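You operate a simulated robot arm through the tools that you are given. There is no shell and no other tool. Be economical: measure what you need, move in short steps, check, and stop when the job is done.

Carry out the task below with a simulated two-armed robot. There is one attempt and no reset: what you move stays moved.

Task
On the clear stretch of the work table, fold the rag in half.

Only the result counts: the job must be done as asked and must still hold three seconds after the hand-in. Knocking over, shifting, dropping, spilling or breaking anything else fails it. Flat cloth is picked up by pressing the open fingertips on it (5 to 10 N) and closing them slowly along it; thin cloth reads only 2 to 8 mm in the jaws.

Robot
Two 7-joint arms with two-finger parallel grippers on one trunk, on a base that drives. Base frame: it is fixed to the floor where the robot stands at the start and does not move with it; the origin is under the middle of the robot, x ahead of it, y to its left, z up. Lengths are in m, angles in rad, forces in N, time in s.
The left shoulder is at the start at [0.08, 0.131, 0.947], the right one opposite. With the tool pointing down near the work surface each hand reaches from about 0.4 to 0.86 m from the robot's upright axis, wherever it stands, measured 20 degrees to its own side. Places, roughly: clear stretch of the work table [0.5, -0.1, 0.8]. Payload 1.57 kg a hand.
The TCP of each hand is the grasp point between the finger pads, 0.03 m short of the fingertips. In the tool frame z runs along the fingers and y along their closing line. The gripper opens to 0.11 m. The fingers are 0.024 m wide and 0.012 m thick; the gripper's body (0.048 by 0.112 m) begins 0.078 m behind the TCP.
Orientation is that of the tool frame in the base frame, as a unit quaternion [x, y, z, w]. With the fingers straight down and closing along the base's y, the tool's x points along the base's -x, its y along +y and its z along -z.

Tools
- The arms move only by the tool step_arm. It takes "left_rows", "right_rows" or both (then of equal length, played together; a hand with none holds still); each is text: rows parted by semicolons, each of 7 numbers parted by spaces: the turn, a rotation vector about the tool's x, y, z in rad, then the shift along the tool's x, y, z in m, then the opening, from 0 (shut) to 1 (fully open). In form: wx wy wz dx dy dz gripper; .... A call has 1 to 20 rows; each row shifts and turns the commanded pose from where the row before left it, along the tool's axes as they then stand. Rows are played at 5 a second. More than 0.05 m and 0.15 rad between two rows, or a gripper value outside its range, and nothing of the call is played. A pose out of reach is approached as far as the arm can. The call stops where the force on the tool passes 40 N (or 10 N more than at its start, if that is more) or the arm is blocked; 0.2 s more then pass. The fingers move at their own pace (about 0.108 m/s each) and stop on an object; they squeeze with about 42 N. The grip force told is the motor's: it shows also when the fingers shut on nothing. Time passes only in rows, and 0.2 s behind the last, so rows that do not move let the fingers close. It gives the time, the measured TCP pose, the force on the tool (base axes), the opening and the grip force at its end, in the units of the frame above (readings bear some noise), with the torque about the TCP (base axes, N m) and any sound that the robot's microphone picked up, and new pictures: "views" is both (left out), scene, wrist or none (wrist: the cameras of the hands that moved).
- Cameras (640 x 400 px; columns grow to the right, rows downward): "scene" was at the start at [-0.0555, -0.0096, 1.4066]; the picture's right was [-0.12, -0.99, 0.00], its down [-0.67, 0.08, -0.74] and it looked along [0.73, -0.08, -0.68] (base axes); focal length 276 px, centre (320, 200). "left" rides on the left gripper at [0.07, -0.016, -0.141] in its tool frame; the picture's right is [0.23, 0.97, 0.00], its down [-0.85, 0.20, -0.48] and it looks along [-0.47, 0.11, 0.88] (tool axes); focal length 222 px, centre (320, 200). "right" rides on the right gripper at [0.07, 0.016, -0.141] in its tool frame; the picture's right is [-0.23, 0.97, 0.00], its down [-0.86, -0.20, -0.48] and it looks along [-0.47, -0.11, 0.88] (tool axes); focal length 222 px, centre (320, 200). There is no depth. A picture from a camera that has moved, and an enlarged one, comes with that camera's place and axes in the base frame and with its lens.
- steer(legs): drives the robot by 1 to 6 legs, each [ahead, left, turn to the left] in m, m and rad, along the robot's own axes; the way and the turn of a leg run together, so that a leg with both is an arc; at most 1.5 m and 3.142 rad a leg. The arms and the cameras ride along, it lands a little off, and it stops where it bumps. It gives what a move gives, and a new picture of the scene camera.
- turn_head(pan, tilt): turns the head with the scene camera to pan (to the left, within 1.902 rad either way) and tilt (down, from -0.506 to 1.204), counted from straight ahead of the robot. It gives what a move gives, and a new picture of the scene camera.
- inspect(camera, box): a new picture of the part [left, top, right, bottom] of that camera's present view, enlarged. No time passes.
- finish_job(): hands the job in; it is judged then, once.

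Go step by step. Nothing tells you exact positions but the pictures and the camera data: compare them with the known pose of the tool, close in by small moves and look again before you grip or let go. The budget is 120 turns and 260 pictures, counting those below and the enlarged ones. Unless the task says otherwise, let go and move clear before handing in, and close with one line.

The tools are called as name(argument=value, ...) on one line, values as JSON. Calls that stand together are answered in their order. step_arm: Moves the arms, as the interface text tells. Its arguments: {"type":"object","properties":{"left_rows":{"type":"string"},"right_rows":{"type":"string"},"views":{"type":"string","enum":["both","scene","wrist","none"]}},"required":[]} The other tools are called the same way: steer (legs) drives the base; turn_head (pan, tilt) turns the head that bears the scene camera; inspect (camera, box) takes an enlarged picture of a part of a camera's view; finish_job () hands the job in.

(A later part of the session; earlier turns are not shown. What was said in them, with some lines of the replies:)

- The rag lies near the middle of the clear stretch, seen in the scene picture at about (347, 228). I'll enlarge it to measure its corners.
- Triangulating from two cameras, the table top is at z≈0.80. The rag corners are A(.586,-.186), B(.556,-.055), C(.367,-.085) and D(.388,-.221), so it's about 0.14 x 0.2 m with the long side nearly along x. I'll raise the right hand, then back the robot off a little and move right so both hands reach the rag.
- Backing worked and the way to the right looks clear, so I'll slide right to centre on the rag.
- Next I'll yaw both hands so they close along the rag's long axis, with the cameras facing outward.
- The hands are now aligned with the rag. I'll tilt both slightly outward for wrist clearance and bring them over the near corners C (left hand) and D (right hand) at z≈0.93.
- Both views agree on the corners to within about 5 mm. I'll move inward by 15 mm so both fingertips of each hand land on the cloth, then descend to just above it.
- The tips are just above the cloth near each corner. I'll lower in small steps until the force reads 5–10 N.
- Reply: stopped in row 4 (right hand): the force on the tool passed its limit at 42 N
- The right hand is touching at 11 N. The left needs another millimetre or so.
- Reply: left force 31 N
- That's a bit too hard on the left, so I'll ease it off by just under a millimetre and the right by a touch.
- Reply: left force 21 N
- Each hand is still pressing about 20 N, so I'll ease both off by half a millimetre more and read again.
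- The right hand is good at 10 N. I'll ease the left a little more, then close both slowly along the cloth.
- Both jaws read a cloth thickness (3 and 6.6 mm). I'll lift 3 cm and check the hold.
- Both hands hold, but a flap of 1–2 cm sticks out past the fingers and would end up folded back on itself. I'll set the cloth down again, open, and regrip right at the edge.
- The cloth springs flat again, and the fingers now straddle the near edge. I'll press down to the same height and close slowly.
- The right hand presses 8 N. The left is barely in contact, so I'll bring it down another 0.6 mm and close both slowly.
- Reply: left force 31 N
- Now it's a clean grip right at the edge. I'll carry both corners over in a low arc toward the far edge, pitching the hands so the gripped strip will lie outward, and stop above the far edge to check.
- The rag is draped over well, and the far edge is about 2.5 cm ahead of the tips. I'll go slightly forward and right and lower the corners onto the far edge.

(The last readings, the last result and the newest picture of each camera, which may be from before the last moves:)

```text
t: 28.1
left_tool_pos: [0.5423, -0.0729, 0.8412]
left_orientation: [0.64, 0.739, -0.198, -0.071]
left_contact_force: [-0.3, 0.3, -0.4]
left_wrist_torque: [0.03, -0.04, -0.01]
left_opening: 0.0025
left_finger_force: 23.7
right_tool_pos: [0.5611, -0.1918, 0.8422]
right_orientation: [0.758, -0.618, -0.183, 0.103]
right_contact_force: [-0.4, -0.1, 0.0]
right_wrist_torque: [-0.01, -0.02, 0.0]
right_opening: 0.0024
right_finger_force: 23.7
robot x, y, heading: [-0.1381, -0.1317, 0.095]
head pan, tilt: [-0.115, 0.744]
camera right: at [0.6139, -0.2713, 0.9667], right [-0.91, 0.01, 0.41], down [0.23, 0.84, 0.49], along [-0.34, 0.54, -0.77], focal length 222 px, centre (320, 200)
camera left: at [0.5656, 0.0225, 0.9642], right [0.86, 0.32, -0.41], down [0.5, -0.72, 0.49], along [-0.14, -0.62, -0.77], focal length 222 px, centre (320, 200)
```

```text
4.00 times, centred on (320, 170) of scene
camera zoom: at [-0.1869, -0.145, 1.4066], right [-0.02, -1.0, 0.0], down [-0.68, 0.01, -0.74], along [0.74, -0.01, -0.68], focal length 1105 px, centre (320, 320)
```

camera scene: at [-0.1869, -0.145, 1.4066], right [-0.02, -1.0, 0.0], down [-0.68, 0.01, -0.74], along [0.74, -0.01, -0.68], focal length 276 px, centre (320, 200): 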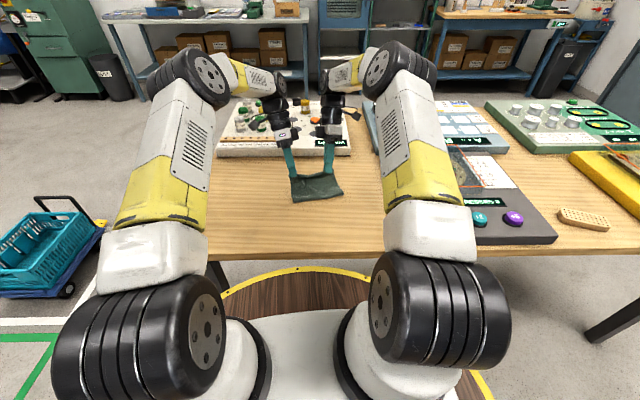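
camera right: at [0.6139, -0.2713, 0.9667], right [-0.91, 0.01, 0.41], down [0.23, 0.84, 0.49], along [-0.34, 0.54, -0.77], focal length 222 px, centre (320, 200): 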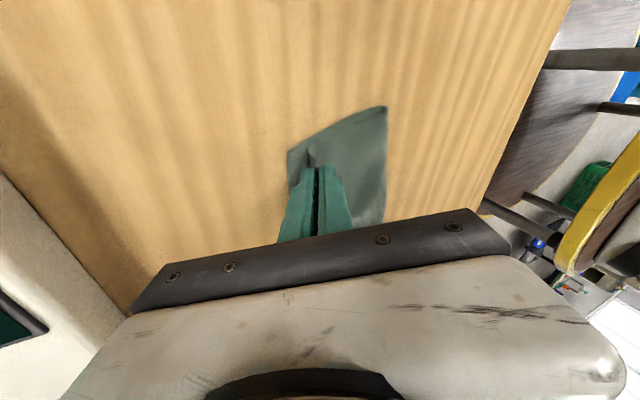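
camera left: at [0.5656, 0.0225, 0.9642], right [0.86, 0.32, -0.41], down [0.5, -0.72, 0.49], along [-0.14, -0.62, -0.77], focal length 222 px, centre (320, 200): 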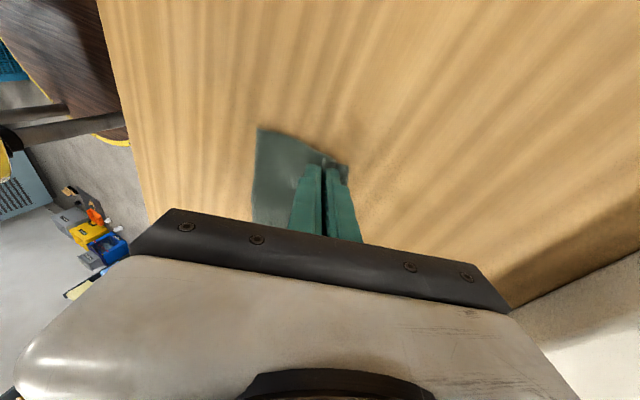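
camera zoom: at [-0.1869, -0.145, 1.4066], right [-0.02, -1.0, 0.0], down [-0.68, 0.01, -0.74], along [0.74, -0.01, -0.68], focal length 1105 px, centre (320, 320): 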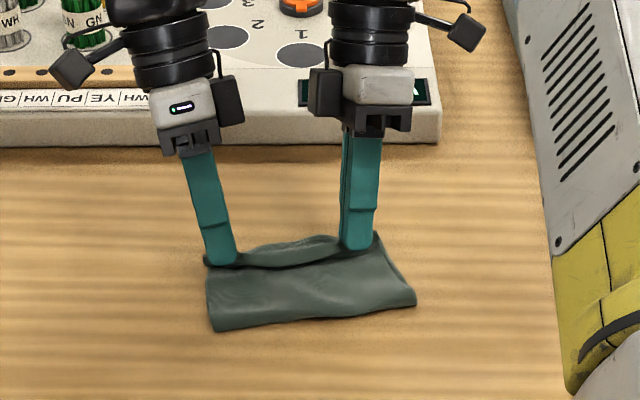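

The corners are nearly down and laterally aligned. I'll zoom in on both wrist views to check the lower layer's margin beyond the tips.

inspect(camera="left", box=[240, 110, 400, 210])

inspect(camera="right", box=[240, 100, 400, 200])

```text
4.00 times, centred on (320, 160) of left
camera zoom: at [0.5656, 0.0225, 0.9642], right [0.86, 0.32, -0.41], down [0.5, -0.72, 0.49], along [-0.14, -0.62, -0.77], focal length 888 px, centre (320, 360)
```

zoom: 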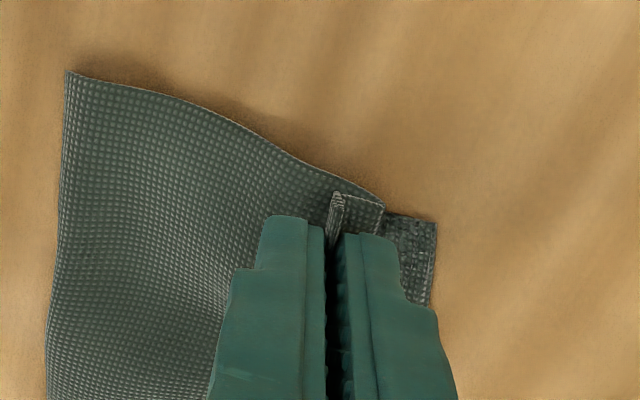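

```text
4.00 times, centred on (320, 150) of right
camera zoom: at [0.6139, -0.2713, 0.9667], right [-0.91, 0.01, 0.41], down [0.23, 0.84, 0.49], along [-0.34, 0.54, -0.77], focal length 888 px, centre (320, 400)
```

zoom: 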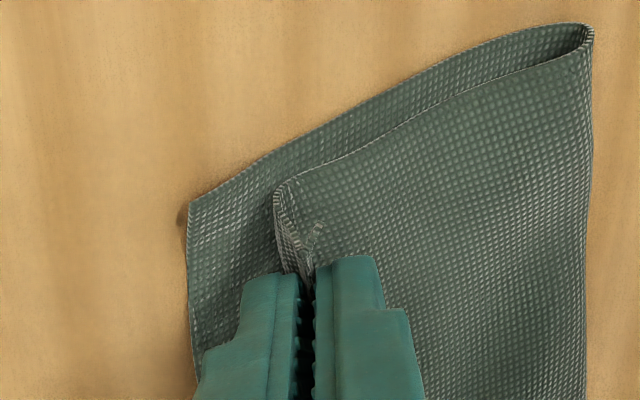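

The upper layer's right edge sits about 1 cm inside the lower one. I'll shift the right hand outward and a bit forward, lower both the last 5 mm, then open slowly.

step_arm(left_rows="0 0 0 0 0 0 0; 0 0 0 0 0.0037 -0.0016 0; 0 0 0 0.0004 0.001 0.0023 0; 0 0 0 0.0003 0.0009 0.0022 0; 0 0 0 0 0 0 0", right_rows="0 0 0 0.008 0 0 0; 0 0 0 0 -0.0046 -0.002 0; 0 0 0 0.0004 -0.001 0.0023 0; 0 0 0 0.0003 -0.0009 0.0022 0; 0 0 0 0 0 0 0", views="none")

inspect(camera="left", box=[240, 110, 400, 210])

inspect(camera="right", box=[240, 100, 400, 200])

```text
t: 29.3
left_tool_pos: [0.5455, -0.0727, 0.835]
left_orientation: [0.641, 0.738, -0.199, -0.07]
left_contact_force: [0.4, -3.9, 2.7]
left_wrist_torque: [-0.07, -0.05, 0.05]
left_opening: 0.0024
left_finger_force: 23.6
right_tool_pos: [0.5682, -0.1969, 0.8361]
right_orientation: [0.758, -0.618, -0.183, 0.103]
right_contact_force: [-0.8, 4.3, 3.8]
right_wrist_torque: [0.1, -0.03, -0.05]
right_opening: 0.0025
right_finger_force: 24.3
robot x, y, heading: [-0.1311, -0.1329, 0.095]
head pan, tilt: [-0.115, 0.744]
```

```text
4.00 times, centred on (320, 160) of left
camera zoom: at [0.5693, 0.0224, 0.959], right [0.86, 0.32, -0.41], down [0.5, -0.72, 0.49], along [-0.14, -0.62, -0.77], focal length 888 px, centre (320, 360)
```

zoom: 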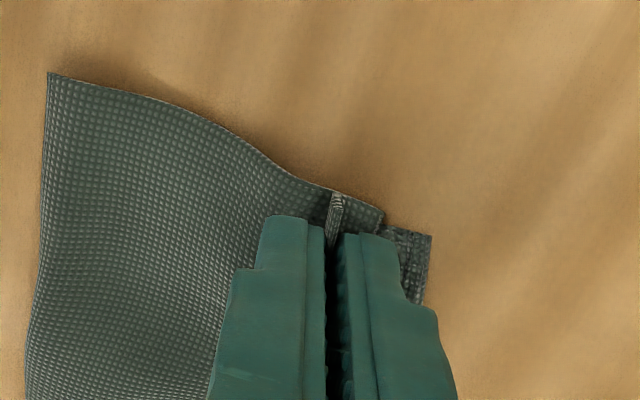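

```text
4.00 times, centred on (320, 150) of right
camera zoom: at [0.621, -0.2774, 0.9611], right [-0.91, 0.01, 0.41], down [0.23, 0.84, 0.49], along [-0.34, 0.54, -0.77], focal length 888 px, centre (320, 400)
```

zoom: 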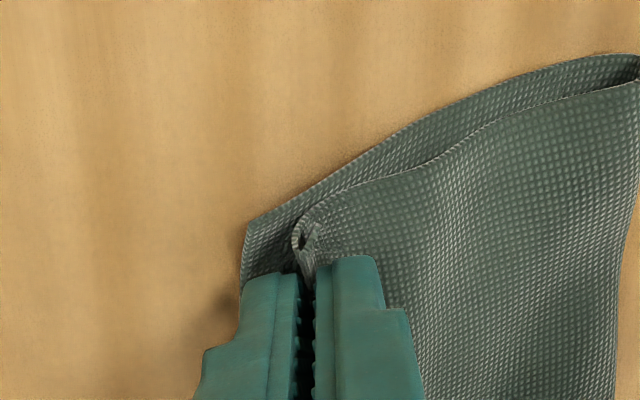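

Both layers touch and are aligned, and the small edge flap lies forward. I'll open slowly and look before withdrawing.

step_arm(left_rows="0 0 0 0 0 0 0.03; 0 0 0 0 0 0 0.06; 0 0 0 0 0 0 0.1; 0 0 0 0 0 0 0.14; 0 0 0 0 0 0 0.18; 0 0 0 0 0 0 0.22; 0 0 0 0 0 0 0.22", right_rows="0 0 0 0 0 0 0.03; 0 0 0 0 0 0 0.06; 0 0 0 0 0 0 0.1; 0 0 0 0 0 0 0.14; 0 0 0 0 0 0 0.18; 0 0 0 0 0 0 0.22; 0 0 0 0 0 0 0.22", views="none")

inspect(camera="left", box=[240, 110, 400, 210])

inspect(camera="right", box=[240, 100, 400, 200])

```text
t: 30.9
left_tool_pos: [0.5459, -0.0723, 0.8373]
left_orientation: [0.641, 0.738, -0.198, -0.069]
left_contact_force: [-2.9, 0.3, 21.7]
left_wrist_torque: [0.11, 0.05, 0.04]
left_opening: 0.015
left_finger_force: 0.1
right_tool_pos: [0.5652, -0.1962, 0.8377]
right_orientation: [0.758, -0.618, -0.181, 0.103]
right_contact_force: [-3.6, -1.3, 23.1]
right_wrist_torque: [-0.2, -0.02, -0.02]
right_opening: 0.0134
right_finger_force: 0.1
robot x, y, heading: [-0.13, -0.1284, 0.093]
head pan, tilt: [-0.115, 0.744]
```

```text
4.00 times, centred on (320, 160) of left
camera zoom: at [0.5685, 0.0224, 0.9605], right [0.86, 0.32, -0.41], down [0.5, -0.72, 0.49], along [-0.13, -0.62, -0.77], focal length 888 px, centre (320, 360)
```

zoom: 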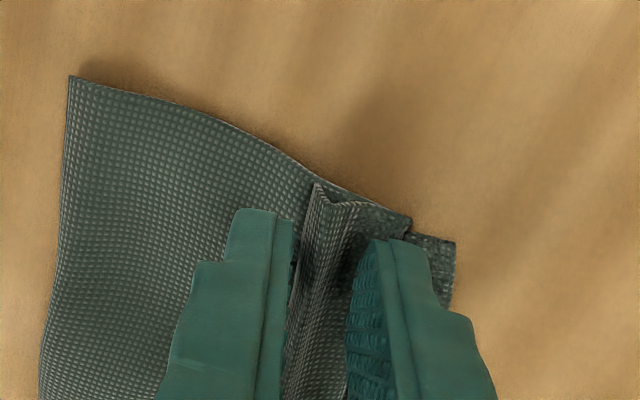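

```text
4.00 times, centred on (320, 150) of right
camera zoom: at [0.6201, -0.2778, 0.9627], right [-0.91, 0.01, 0.4], down [0.23, 0.84, 0.49], along [-0.34, 0.54, -0.77], focal length 888 px, centre (320, 400)
```

zoom: 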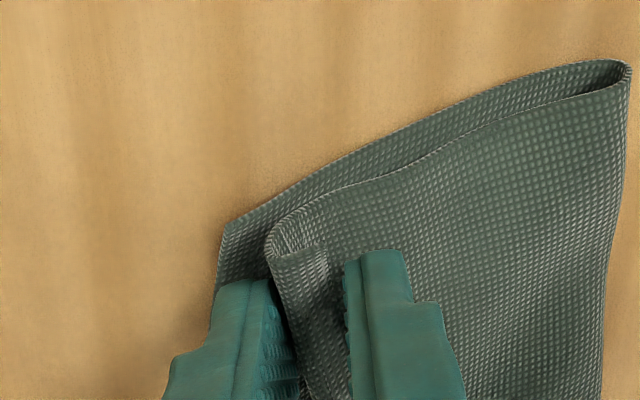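

The cloth is released with a small upright ridge left between the fingers. I'll open a bit more while easing up, then withdraw along the fingers.

step_arm(left_rows="0 0 0 0 0 -0.002 0.27; 0 0 0 0 0 -0.002 0.33; 0 0 0 0 0 -0.003 0.38; 0 0 0 0 0 -0.005 0.4; 0 0 0 0 0 -0.01 0.4; 0 0 0 -0.004 0 -0.02 0.4; 0 0 0 -0.006 0 -0.03 0.4; 0 0 0 -0.006 0 -0.03 0.4; 0 0 0 0 0 0 0.4", right_rows="0 0 0 0 0 -0.002 0.27; 0 0 0 0 0 -0.002 0.33; 0 0 0 0 0 -0.003 0.38; 0 0 0 0 0 -0.005 0.4; 0 0 0 0 0 -0.01 0.4; 0 0 0 -0.004 0 -0.02 0.4; 0 0 0 -0.006 0 -0.03 0.4; 0 0 0 -0.006 0 -0.03 0.4; 0 0 0 0 0 0 0.4")

inspect(camera="scene", box=[270, 140, 380, 220])

```text
t: 32.9
left_tool_pos: [0.5851, -0.0691, 0.9308]
left_orientation: [0.64, 0.739, -0.199, -0.071]
left_contact_force: [0.2, -0.5, -1.0]
left_wrist_torque: [0.01, 0.02, 0.0]
left_opening: 0.0438
left_finger_force: 0.1
right_tool_pos: [0.6023, -0.1886, 0.9313]
right_orientation: [0.758, -0.618, -0.183, 0.104]
right_contact_force: [0.5, 0.8, 0.4]
right_wrist_torque: [0.01, 0.02, 0.01]
right_opening: 0.0441
right_finger_force: 0.1
right hand out of reach, approached as far as the arm can: row 8
robot x, y, heading: [-0.1358, -0.1285, 0.096]
head pan, tilt: [-0.115, 0.744]
camera scene: at [-0.1869, -0.145, 1.4066], right [-0.02, -1.0, 0.0], down [-0.68, 0.01, -0.74], along [0.74, -0.01, -0.68], focal length 276 px, centre (320, 200)
camera right: at [0.656, -0.2693, 1.0574], right [-0.91, 0.01, 0.41], down [0.23, 0.84, 0.49], along [-0.34, 0.54, -0.77], focal length 222 px, centre (320, 200)
camera left: at [0.6075, 0.0274, 1.0547], right [0.86, 0.32, -0.41], down [0.5, -0.72, 0.49], along [-0.14, -0.62, -0.77], focal length 222 px, centre (320, 200)
```

scene: 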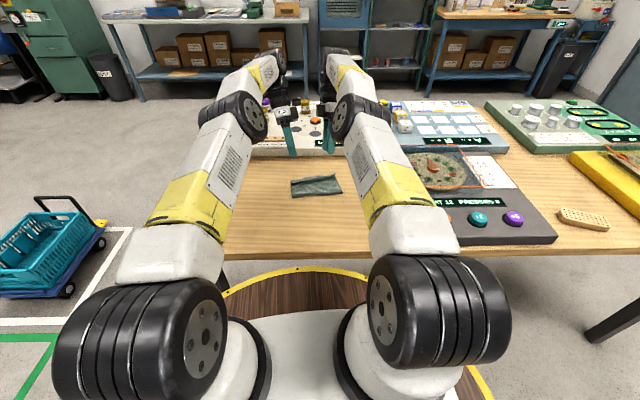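
right: 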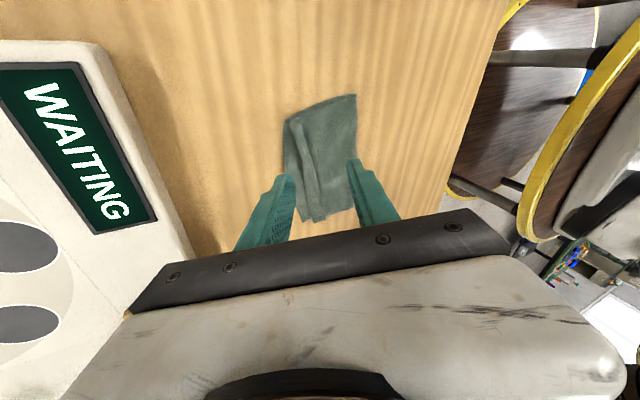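
left: 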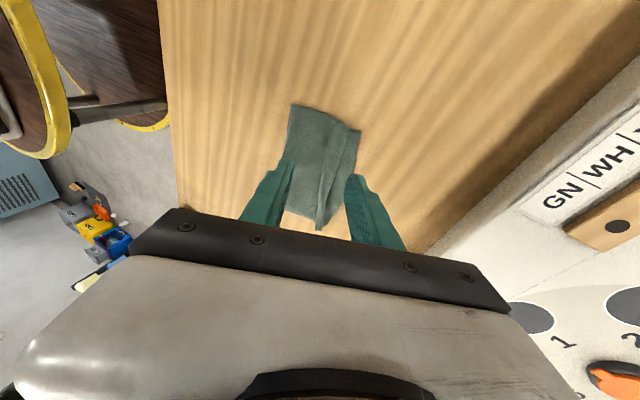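

```text
5.00 times, centred on (325, 180) of scene
camera zoom: at [-0.1869, -0.145, 1.4066], right [-0.02, -1.0, 0.0], down [-0.68, 0.01, -0.74], along [0.74, -0.01, -0.68], focal length 1381 px, centre (295, 300)
```

zoom: 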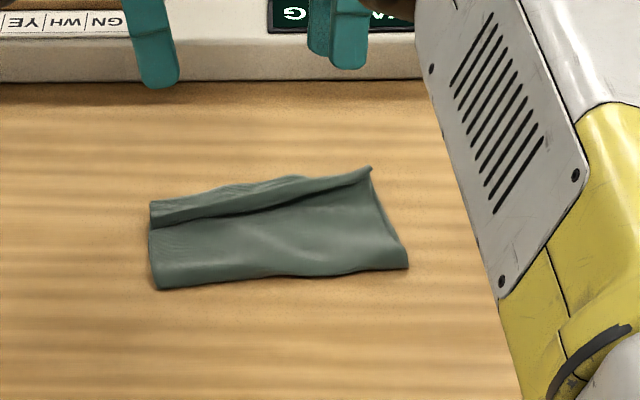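

The rag is folded with its edges nearly matching, and a small pleat is left near the far edge. I'll look closer from the wrist cameras.

inspect(camera="left", box=[250, 90, 410, 240])

inspect(camera="right", box=[250, 85, 410, 235])

```text
2.67 times, centred on (330, 165) of left
camera zoom: at [0.6075, 0.0274, 1.0547], right [0.86, 0.32, -0.41], down [0.5, -0.72, 0.49], along [-0.14, -0.62, -0.77], focal length 592 px, centre (293, 293)
```

zoom: 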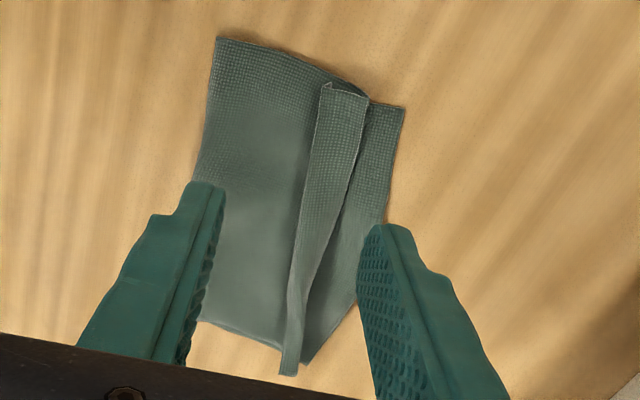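

```text
2.67 times, centred on (330, 160) of right
camera zoom: at [0.656, -0.2693, 1.0574], right [-0.91, 0.01, 0.41], down [0.23, 0.84, 0.49], along [-0.34, 0.54, -0.77], focal length 592 px, centre (293, 307)
```

zoom: 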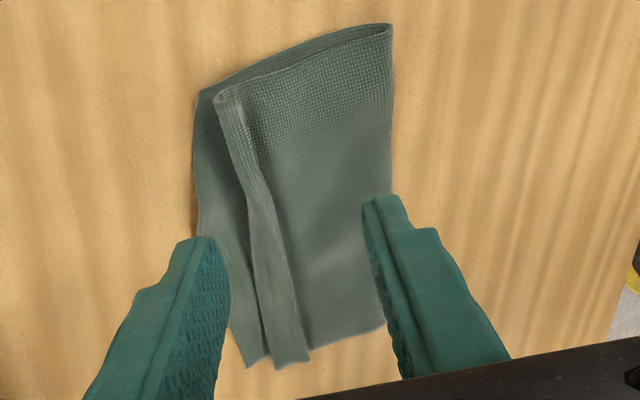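

The last ~1–2 cm of the top layer's edge is turned back on itself; unfolded, it would match the lower edge almost exactly. I'll set the hands upright, close the fingers, and bring them just behind the turned-back edge to sweep it forward gently.

step_arm(left_rows="-0.1 0 0 0 0 0 0.2; -0.1 0 0 0 0 0 0; -0.1 0 0 0 0 0 0; -0.1 0 0 0 0 0 0; 0 0 0 0 -0.0326 0 0; 0 0 0 0 -0.0326 0 0; 0 0 0 0.0055 0 0.0401 0; 0 0 0 0.0056 0 0.0401 0; 0 0 0 0 0 0 0", right_rows="0.1 0 0 0 0 0 0.2; 0.1 0 0 0 0 0 0; 0.1 0 0 0 0 0 0; 0.1 0 0 0 0 0 0; 0 0 0 0 0.0281 0 0; 0 0 0 0 0.0282 0 0; 0 0 0 0.0063 0 0.04 0; 0 0 0 0.0064 0 0.0401 0; 0 0 0 0 0 0 0", views="none")

inspect(camera="left", box=[240, 110, 480, 260])

inspect(camera="right", box=[160, 110, 400, 260])

```text
t: 34.9
left_tool_pos: [0.5207, -0.0791, 0.8472]
left_orientation: [0.642, 0.763, -0.048, 0.058]
left_contact_force: [-0.7, 0.3, -0.8]
left_wrist_torque: [-0.03, 0.0, -0.02]
left_opening: 0.0001
left_finger_force: 21.7
right_tool_pos: [0.5453, -0.198, 0.8489]
right_orientation: [0.763, -0.642, -0.056, -0.05]
right_contact_force: [-0.2, 0.1, 0.8]
right_wrist_torque: [0.03, 0.0, 0.01]
right_opening: 0.0
right_finger_force: 20.8
robot x, y, heading: [-0.1287, -0.126, 0.096]
head pan, tilt: [-0.115, 0.744]
```

```text
2.67 times, centred on (360, 185) of left
camera zoom: at [0.4878, 0.0064, 0.9768], right [0.92, 0.39, -0.03], down [0.33, -0.73, 0.6], along [0.21, -0.56, -0.8], focal length 592 px, centre (213, 240)
```

zoom: 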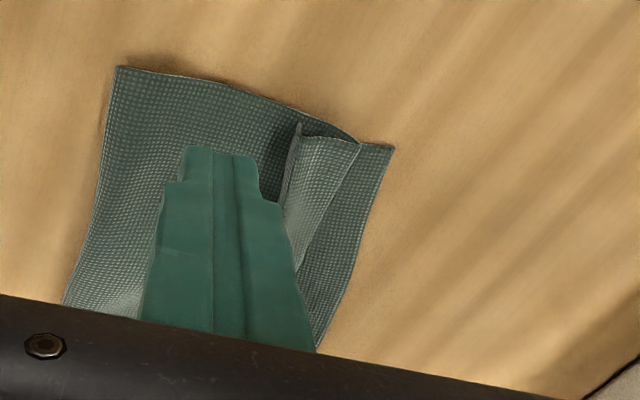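

```text
2.67 times, centred on (280, 185) of right
camera zoom: at [0.5431, -0.2896, 0.9783], right [-1.0, 0.05, 0.03], down [0.06, 0.8, 0.6], along [0.01, 0.6, -0.8], focal length 592 px, centre (427, 240)
```

zoom: 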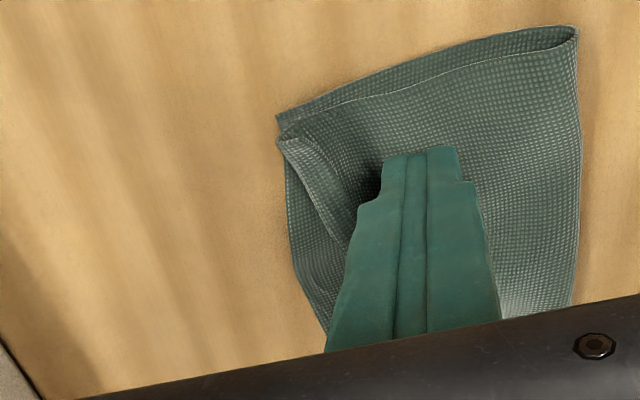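

The turned-back strips are standing up with the fingertips right behind them. I'll lower to a few mm above the layer and sweep forward slowly.

step_arm(left_rows="0 0 0 0.0012 0 0.0080 0; 0 0 0 0 0.006 0 0; 0 0 0 0 0.006 0 0; 0 0 0 0 0.006 0 0; 0 0 0 0 0.006 0 0; 0 0 0 0 0.006 0 0; 0 0 0 0 0.006 0 0; 0 0 0 0 0 0 0", right_rows="0 0 0 0.0013 0 0.0092 0; 0 0 0 0 -0.006 0 0; 0 0 0 0 -0.006 0 0; 0 0 0 0 -0.006 0 0; 0 0 0 0 -0.006 0 0; 0 0 0 0 -0.006 0 0; 0 0 0 0 -0.006 0 0; 0 0 0 0 0 0 0", views="none")

inspect(camera="left", box=[200, 110, 440, 260])

inspect(camera="right", box=[200, 110, 440, 260])

```text
t: 36.7
left_tool_pos: [0.5579, -0.074, 0.8412]
left_orientation: [0.642, 0.763, -0.048, 0.057]
left_contact_force: [-0.2, 0.1, 1.0]
left_wrist_torque: [0.02, 0.0, -0.01]
left_opening: 0.0
left_finger_force: 21.0
right_tool_pos: [0.5822, -0.193, 0.8405]
right_orientation: [0.763, -0.642, -0.057, -0.05]
right_contact_force: [-0.1, -0.7, 0.2]
right_wrist_torque: [0.03, 0.01, 0.0]
right_opening: 0.0
right_finger_force: 21.0
robot x, y, heading: [-0.1317, -0.1331, 0.094]
head pan, tilt: [-0.115, 0.744]
```

```text
2.67 times, centred on (320, 185) of left
camera zoom: at [0.5252, 0.012, 0.9697], right [0.92, 0.39, -0.03], down [0.33, -0.73, 0.6], along [0.21, -0.56, -0.8], focal length 592 px, centre (320, 240)
```

zoom: 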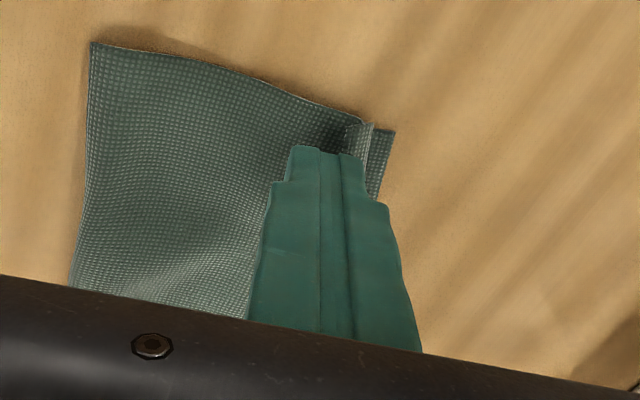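

```text
2.67 times, centred on (320, 185) of right
camera zoom: at [0.5795, -0.284, 0.9708], right [-1.0, 0.05, 0.03], down [0.06, 0.8, 0.6], along [0.01, 0.6, -0.8], focal length 592 px, centre (320, 240)
```

zoom: 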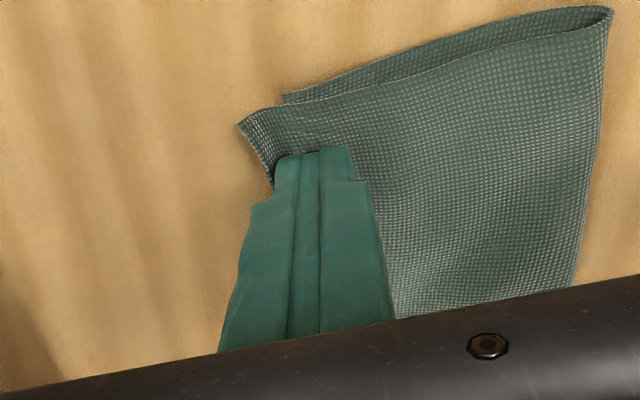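

It works: the right strip has flipped forward and the left is upright beyond the finger. I'll push the left 1.2 cm further, press both down gently, then lift.

step_arm(left_rows="0 0 0 0 0.006 0 0; 0 0 0 0 0.006 0 0; 0 0 0 0 0.003 0.003 0; 0 0 0 0 0 0.003 0; 0 0 0 0 0 0 0", right_rows="0 0 0 0 0 0 0; 0 0 0 0 0 0.001 0; 0 0 0 0 0 0.002 0; 0 0 0 0 0 0.002 0; 0 0 0 0 0 0 0", views="none")

step_arm(left_rows="0 0 0 -0.0015 0 -0.0099 0; 0 0 0 -0.003 0 -0.0198 0; 0 0 0 -0.006 -0.03 -0.0396 0; 0 0 0 -0.006 -0.04 -0.03 0; 0 0 0 0 0 0 0", right_rows="0 0 0 -0.0015 0 -0.0099 0; 0 0 0 -0.003 0 -0.0198 0; 0 0 0 -0.006 0.03 -0.0396 0; 0 0 0 -0.006 0.04 -0.03 0; 0 0 0 0 0 0 0", views="wrist")

inspect(camera="scene", box=[270, 140, 380, 220])

```text
t: 37.9
left_tool_pos: [0.5715, -0.0709, 0.8358]
left_orientation: [0.641, 0.764, -0.047, 0.058]
left_contact_force: [-0.4, -1.0, 1.4]
left_wrist_torque: [0.02, 0.04, 0.01]
left_opening: 0.0
left_finger_force: 21.1
right_tool_pos: [0.5804, -0.1922, 0.8359]
right_orientation: [0.763, -0.642, -0.056, -0.05]
right_contact_force: [-0.2, -0.4, -0.9]
right_wrist_torque: [-0.01, 0.01, 0.0]
right_opening: 0.0
right_finger_force: 20.9
robot x, y, heading: [-0.1323, -0.1264, 0.096]
head pan, tilt: [-0.115, 0.744]
```

```text
refused: row 4 steps farther than a row can; nothing moved
```

```text
5.00 times, centred on (325, 180) of scene
camera zoom: at [-0.1869, -0.145, 1.4066], right [-0.02, -1.0, 0.0], down [-0.68, 0.01, -0.74], along [0.74, -0.01, -0.68], focal length 1381 px, centre (295, 300)
```

zoom: 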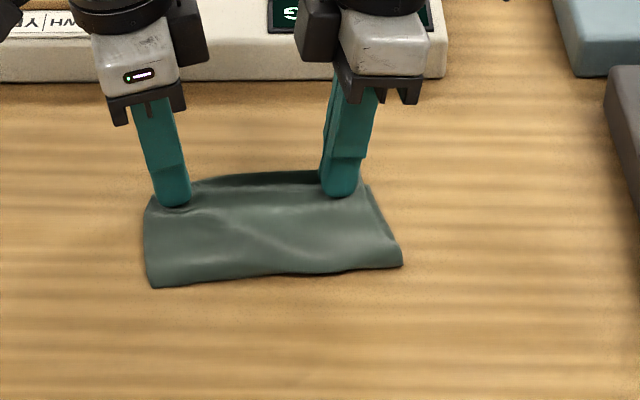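

The strips are pushed forward and the lift was refused only for its step size, so I'll lift again with smaller rows.

step_arm(left_rows="0 0 0 -0.0015 0 -0.0099 0; 0 0 0 -0.003 0 -0.0198 0; 0 0 0 -0.005 -0.02 -0.03 0; 0 0 0 -0.005 -0.02 -0.03 0; 0 0 0 0 -0.03 0 0; 0 0 0 0 0 0 0", right_rows="0 0 0 -0.0015 0 -0.0099 0; 0 0 0 -0.003 0 -0.0198 0; 0 0 0 -0.005 0.02 -0.03 0; 0 0 0 -0.005 0.02 -0.03 0; 0 0 0 0 0.03 0 0; 0 0 0 0 0 0 0", views="none")

inspect(camera="left", box=[260, 90, 500, 240])

inspect(camera="right", box=[140, 90, 380, 240])

inspect(camera="scene", box=[270, 140, 380, 220])

```text
t: 39.3
left_tool_pos: [0.503, -0.0847, 0.928]
left_orientation: [0.642, 0.763, -0.048, 0.058]
left_contact_force: [-0.4, 0.0, -0.1]
left_wrist_torque: [0.05, 0.02, -0.01]
left_opening: 0.0
left_finger_force: 20.7
right_tool_pos: [0.5104, -0.2028, 0.9263]
right_orientation: [0.763, -0.642, -0.057, -0.049]
right_contact_force: [-1.2, -0.4, 0.6]
right_wrist_torque: [0.01, 0.0, -0.01]
right_opening: 0.0003
right_finger_force: 21.0
robot x, y, heading: [-0.1363, -0.1345, 0.097]
head pan, tilt: [-0.115, 0.744]
```

```text
2.67 times, centred on (380, 165) of left
camera zoom: at [0.4704, 0.0005, 1.0566], right [0.92, 0.39, -0.03], down [0.33, -0.73, 0.6], along [0.21, -0.56, -0.8], focal length 592 px, centre (160, 293)
```

zoom: 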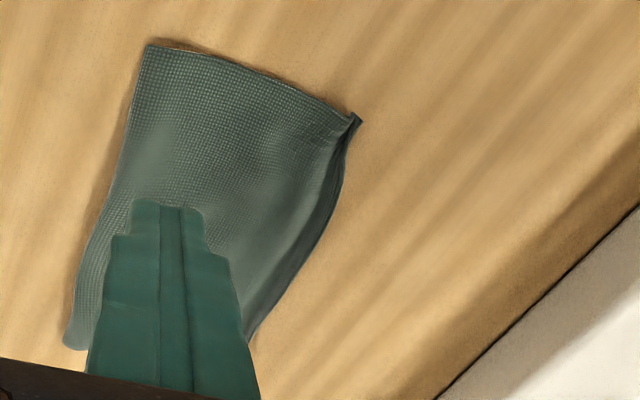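

```text
2.67 times, centred on (260, 165) of right
camera zoom: at [0.509, -0.2944, 1.0568], right [-1.0, 0.05, 0.03], down [0.06, 0.8, 0.6], along [0.01, 0.6, -0.8], focal length 592 px, centre (480, 293)
```

zoom: 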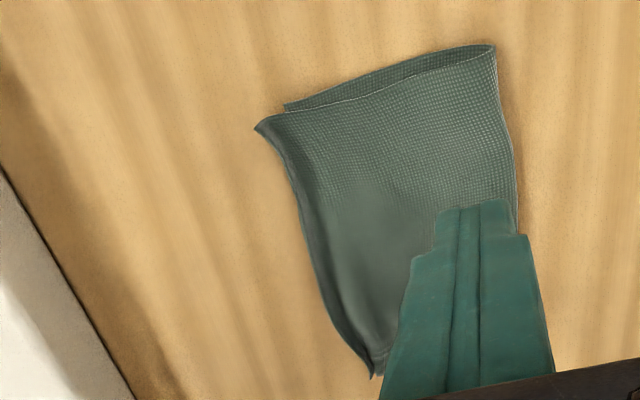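

```text
5.00 times, centred on (325, 180) of scene
camera zoom: at [-0.1869, -0.145, 1.4066], right [-0.02, -1.0, 0.0], down [-0.68, 0.01, -0.74], along [0.74, -0.01, -0.68], focal length 1381 px, centre (295, 300)
```

zoom: 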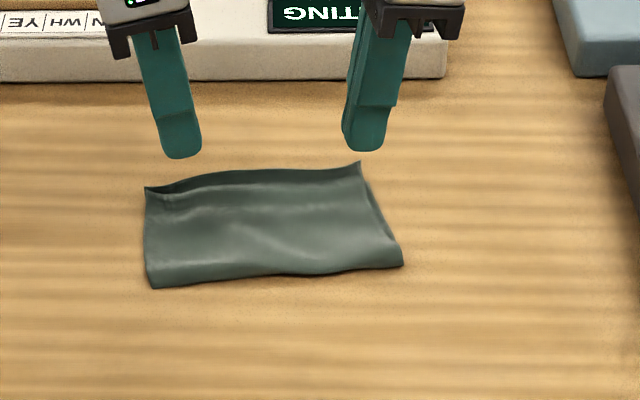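

The rag is now neatly folded in half with matching edges. I'll move the hands up and apart, then take a last look.

step_arm(left_rows="0 0 0 -0.005 0 -0.035 0.2; 0 0 0 -0.005 0 -0.035 0.4; 0 0 0 0.03 0 0 0.4; 0 0 0 0.03 0 0 0.4; 0 0 0 0 0 0 0.4; 0 0 0 0 0 0 0.4; 0 0 0 0 0 0 0.4", right_rows="0 0 0 -0.005 0 -0.035 0.2; 0 0 0 -0.005 0 -0.035 0.4; 0 0 0 0.03 0 0 0.4; 0 0 0 0.03 0 0 0.4; 0 0 0 0 0 0 0.4; 0 0 0 0 0 0 0.4; 0 0 0 0 0 0 0.4", views="scene")

inspect(camera="scene", box=[270, 140, 380, 220])

```text
t: 40.9
left_tool_pos: [0.4905, -0.0249, 0.9885]
left_orientation: [0.641, 0.764, -0.048, 0.058]
left_contact_force: [-0.9, -0.9, 0.8]
left_wrist_torque: [0.0, 0.02, 0.02]
left_opening: 0.044
left_finger_force: 0.2
right_tool_pos: [0.5213, -0.2634, 0.9885]
right_orientation: [0.763, -0.642, -0.056, -0.05]
right_contact_force: [0.7, 0.9, 0.2]
right_wrist_torque: [0.03, 0.01, -0.01]
right_opening: 0.0438
right_finger_force: 0.1
robot x, y, heading: [-0.1312, -0.1326, 0.096]
head pan, tilt: [-0.115, 0.744]
camera scene: at [-0.1869, -0.145, 1.4066], right [-0.02, -1.0, 0.0], down [-0.68, 0.01, -0.74], along [0.74, -0.01, -0.68], focal length 276 px, centre (320, 200)
```

scene: 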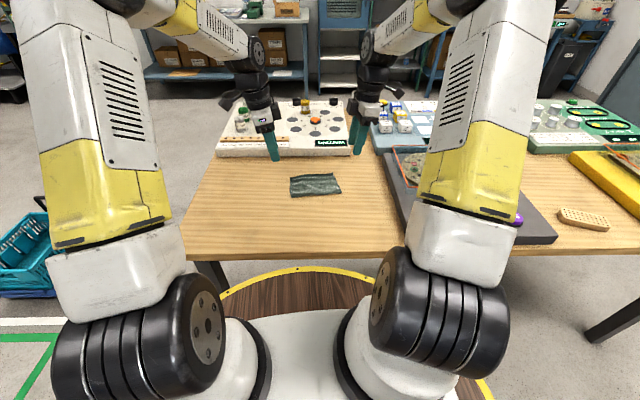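

```text
5.00 times, centred on (325, 180) of scene
camera zoom: at [-0.1869, -0.145, 1.4066], right [-0.02, -1.0, 0.0], down [-0.68, 0.01, -0.74], along [0.74, -0.01, -0.68], focal length 1381 px, centre (295, 300)
```

zoom: 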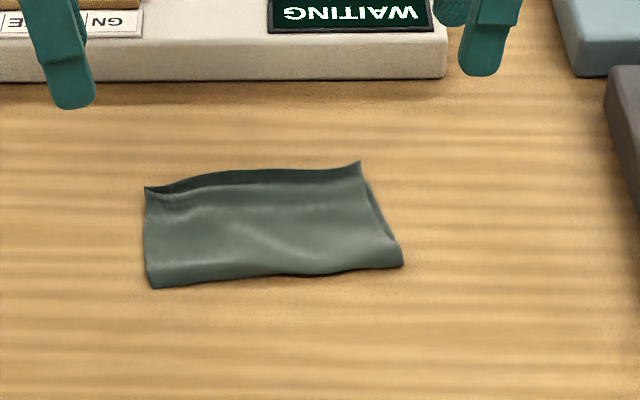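

The fold is steady, the hands are clear and nothing else was touched, so I'm handing in.

finish_job()

```text
The job is handed in.
```

The rag is folded in half on the clear stretch of the work table, with its edges matching to within about 5 mm; the hands are clear and nothing else was moved.
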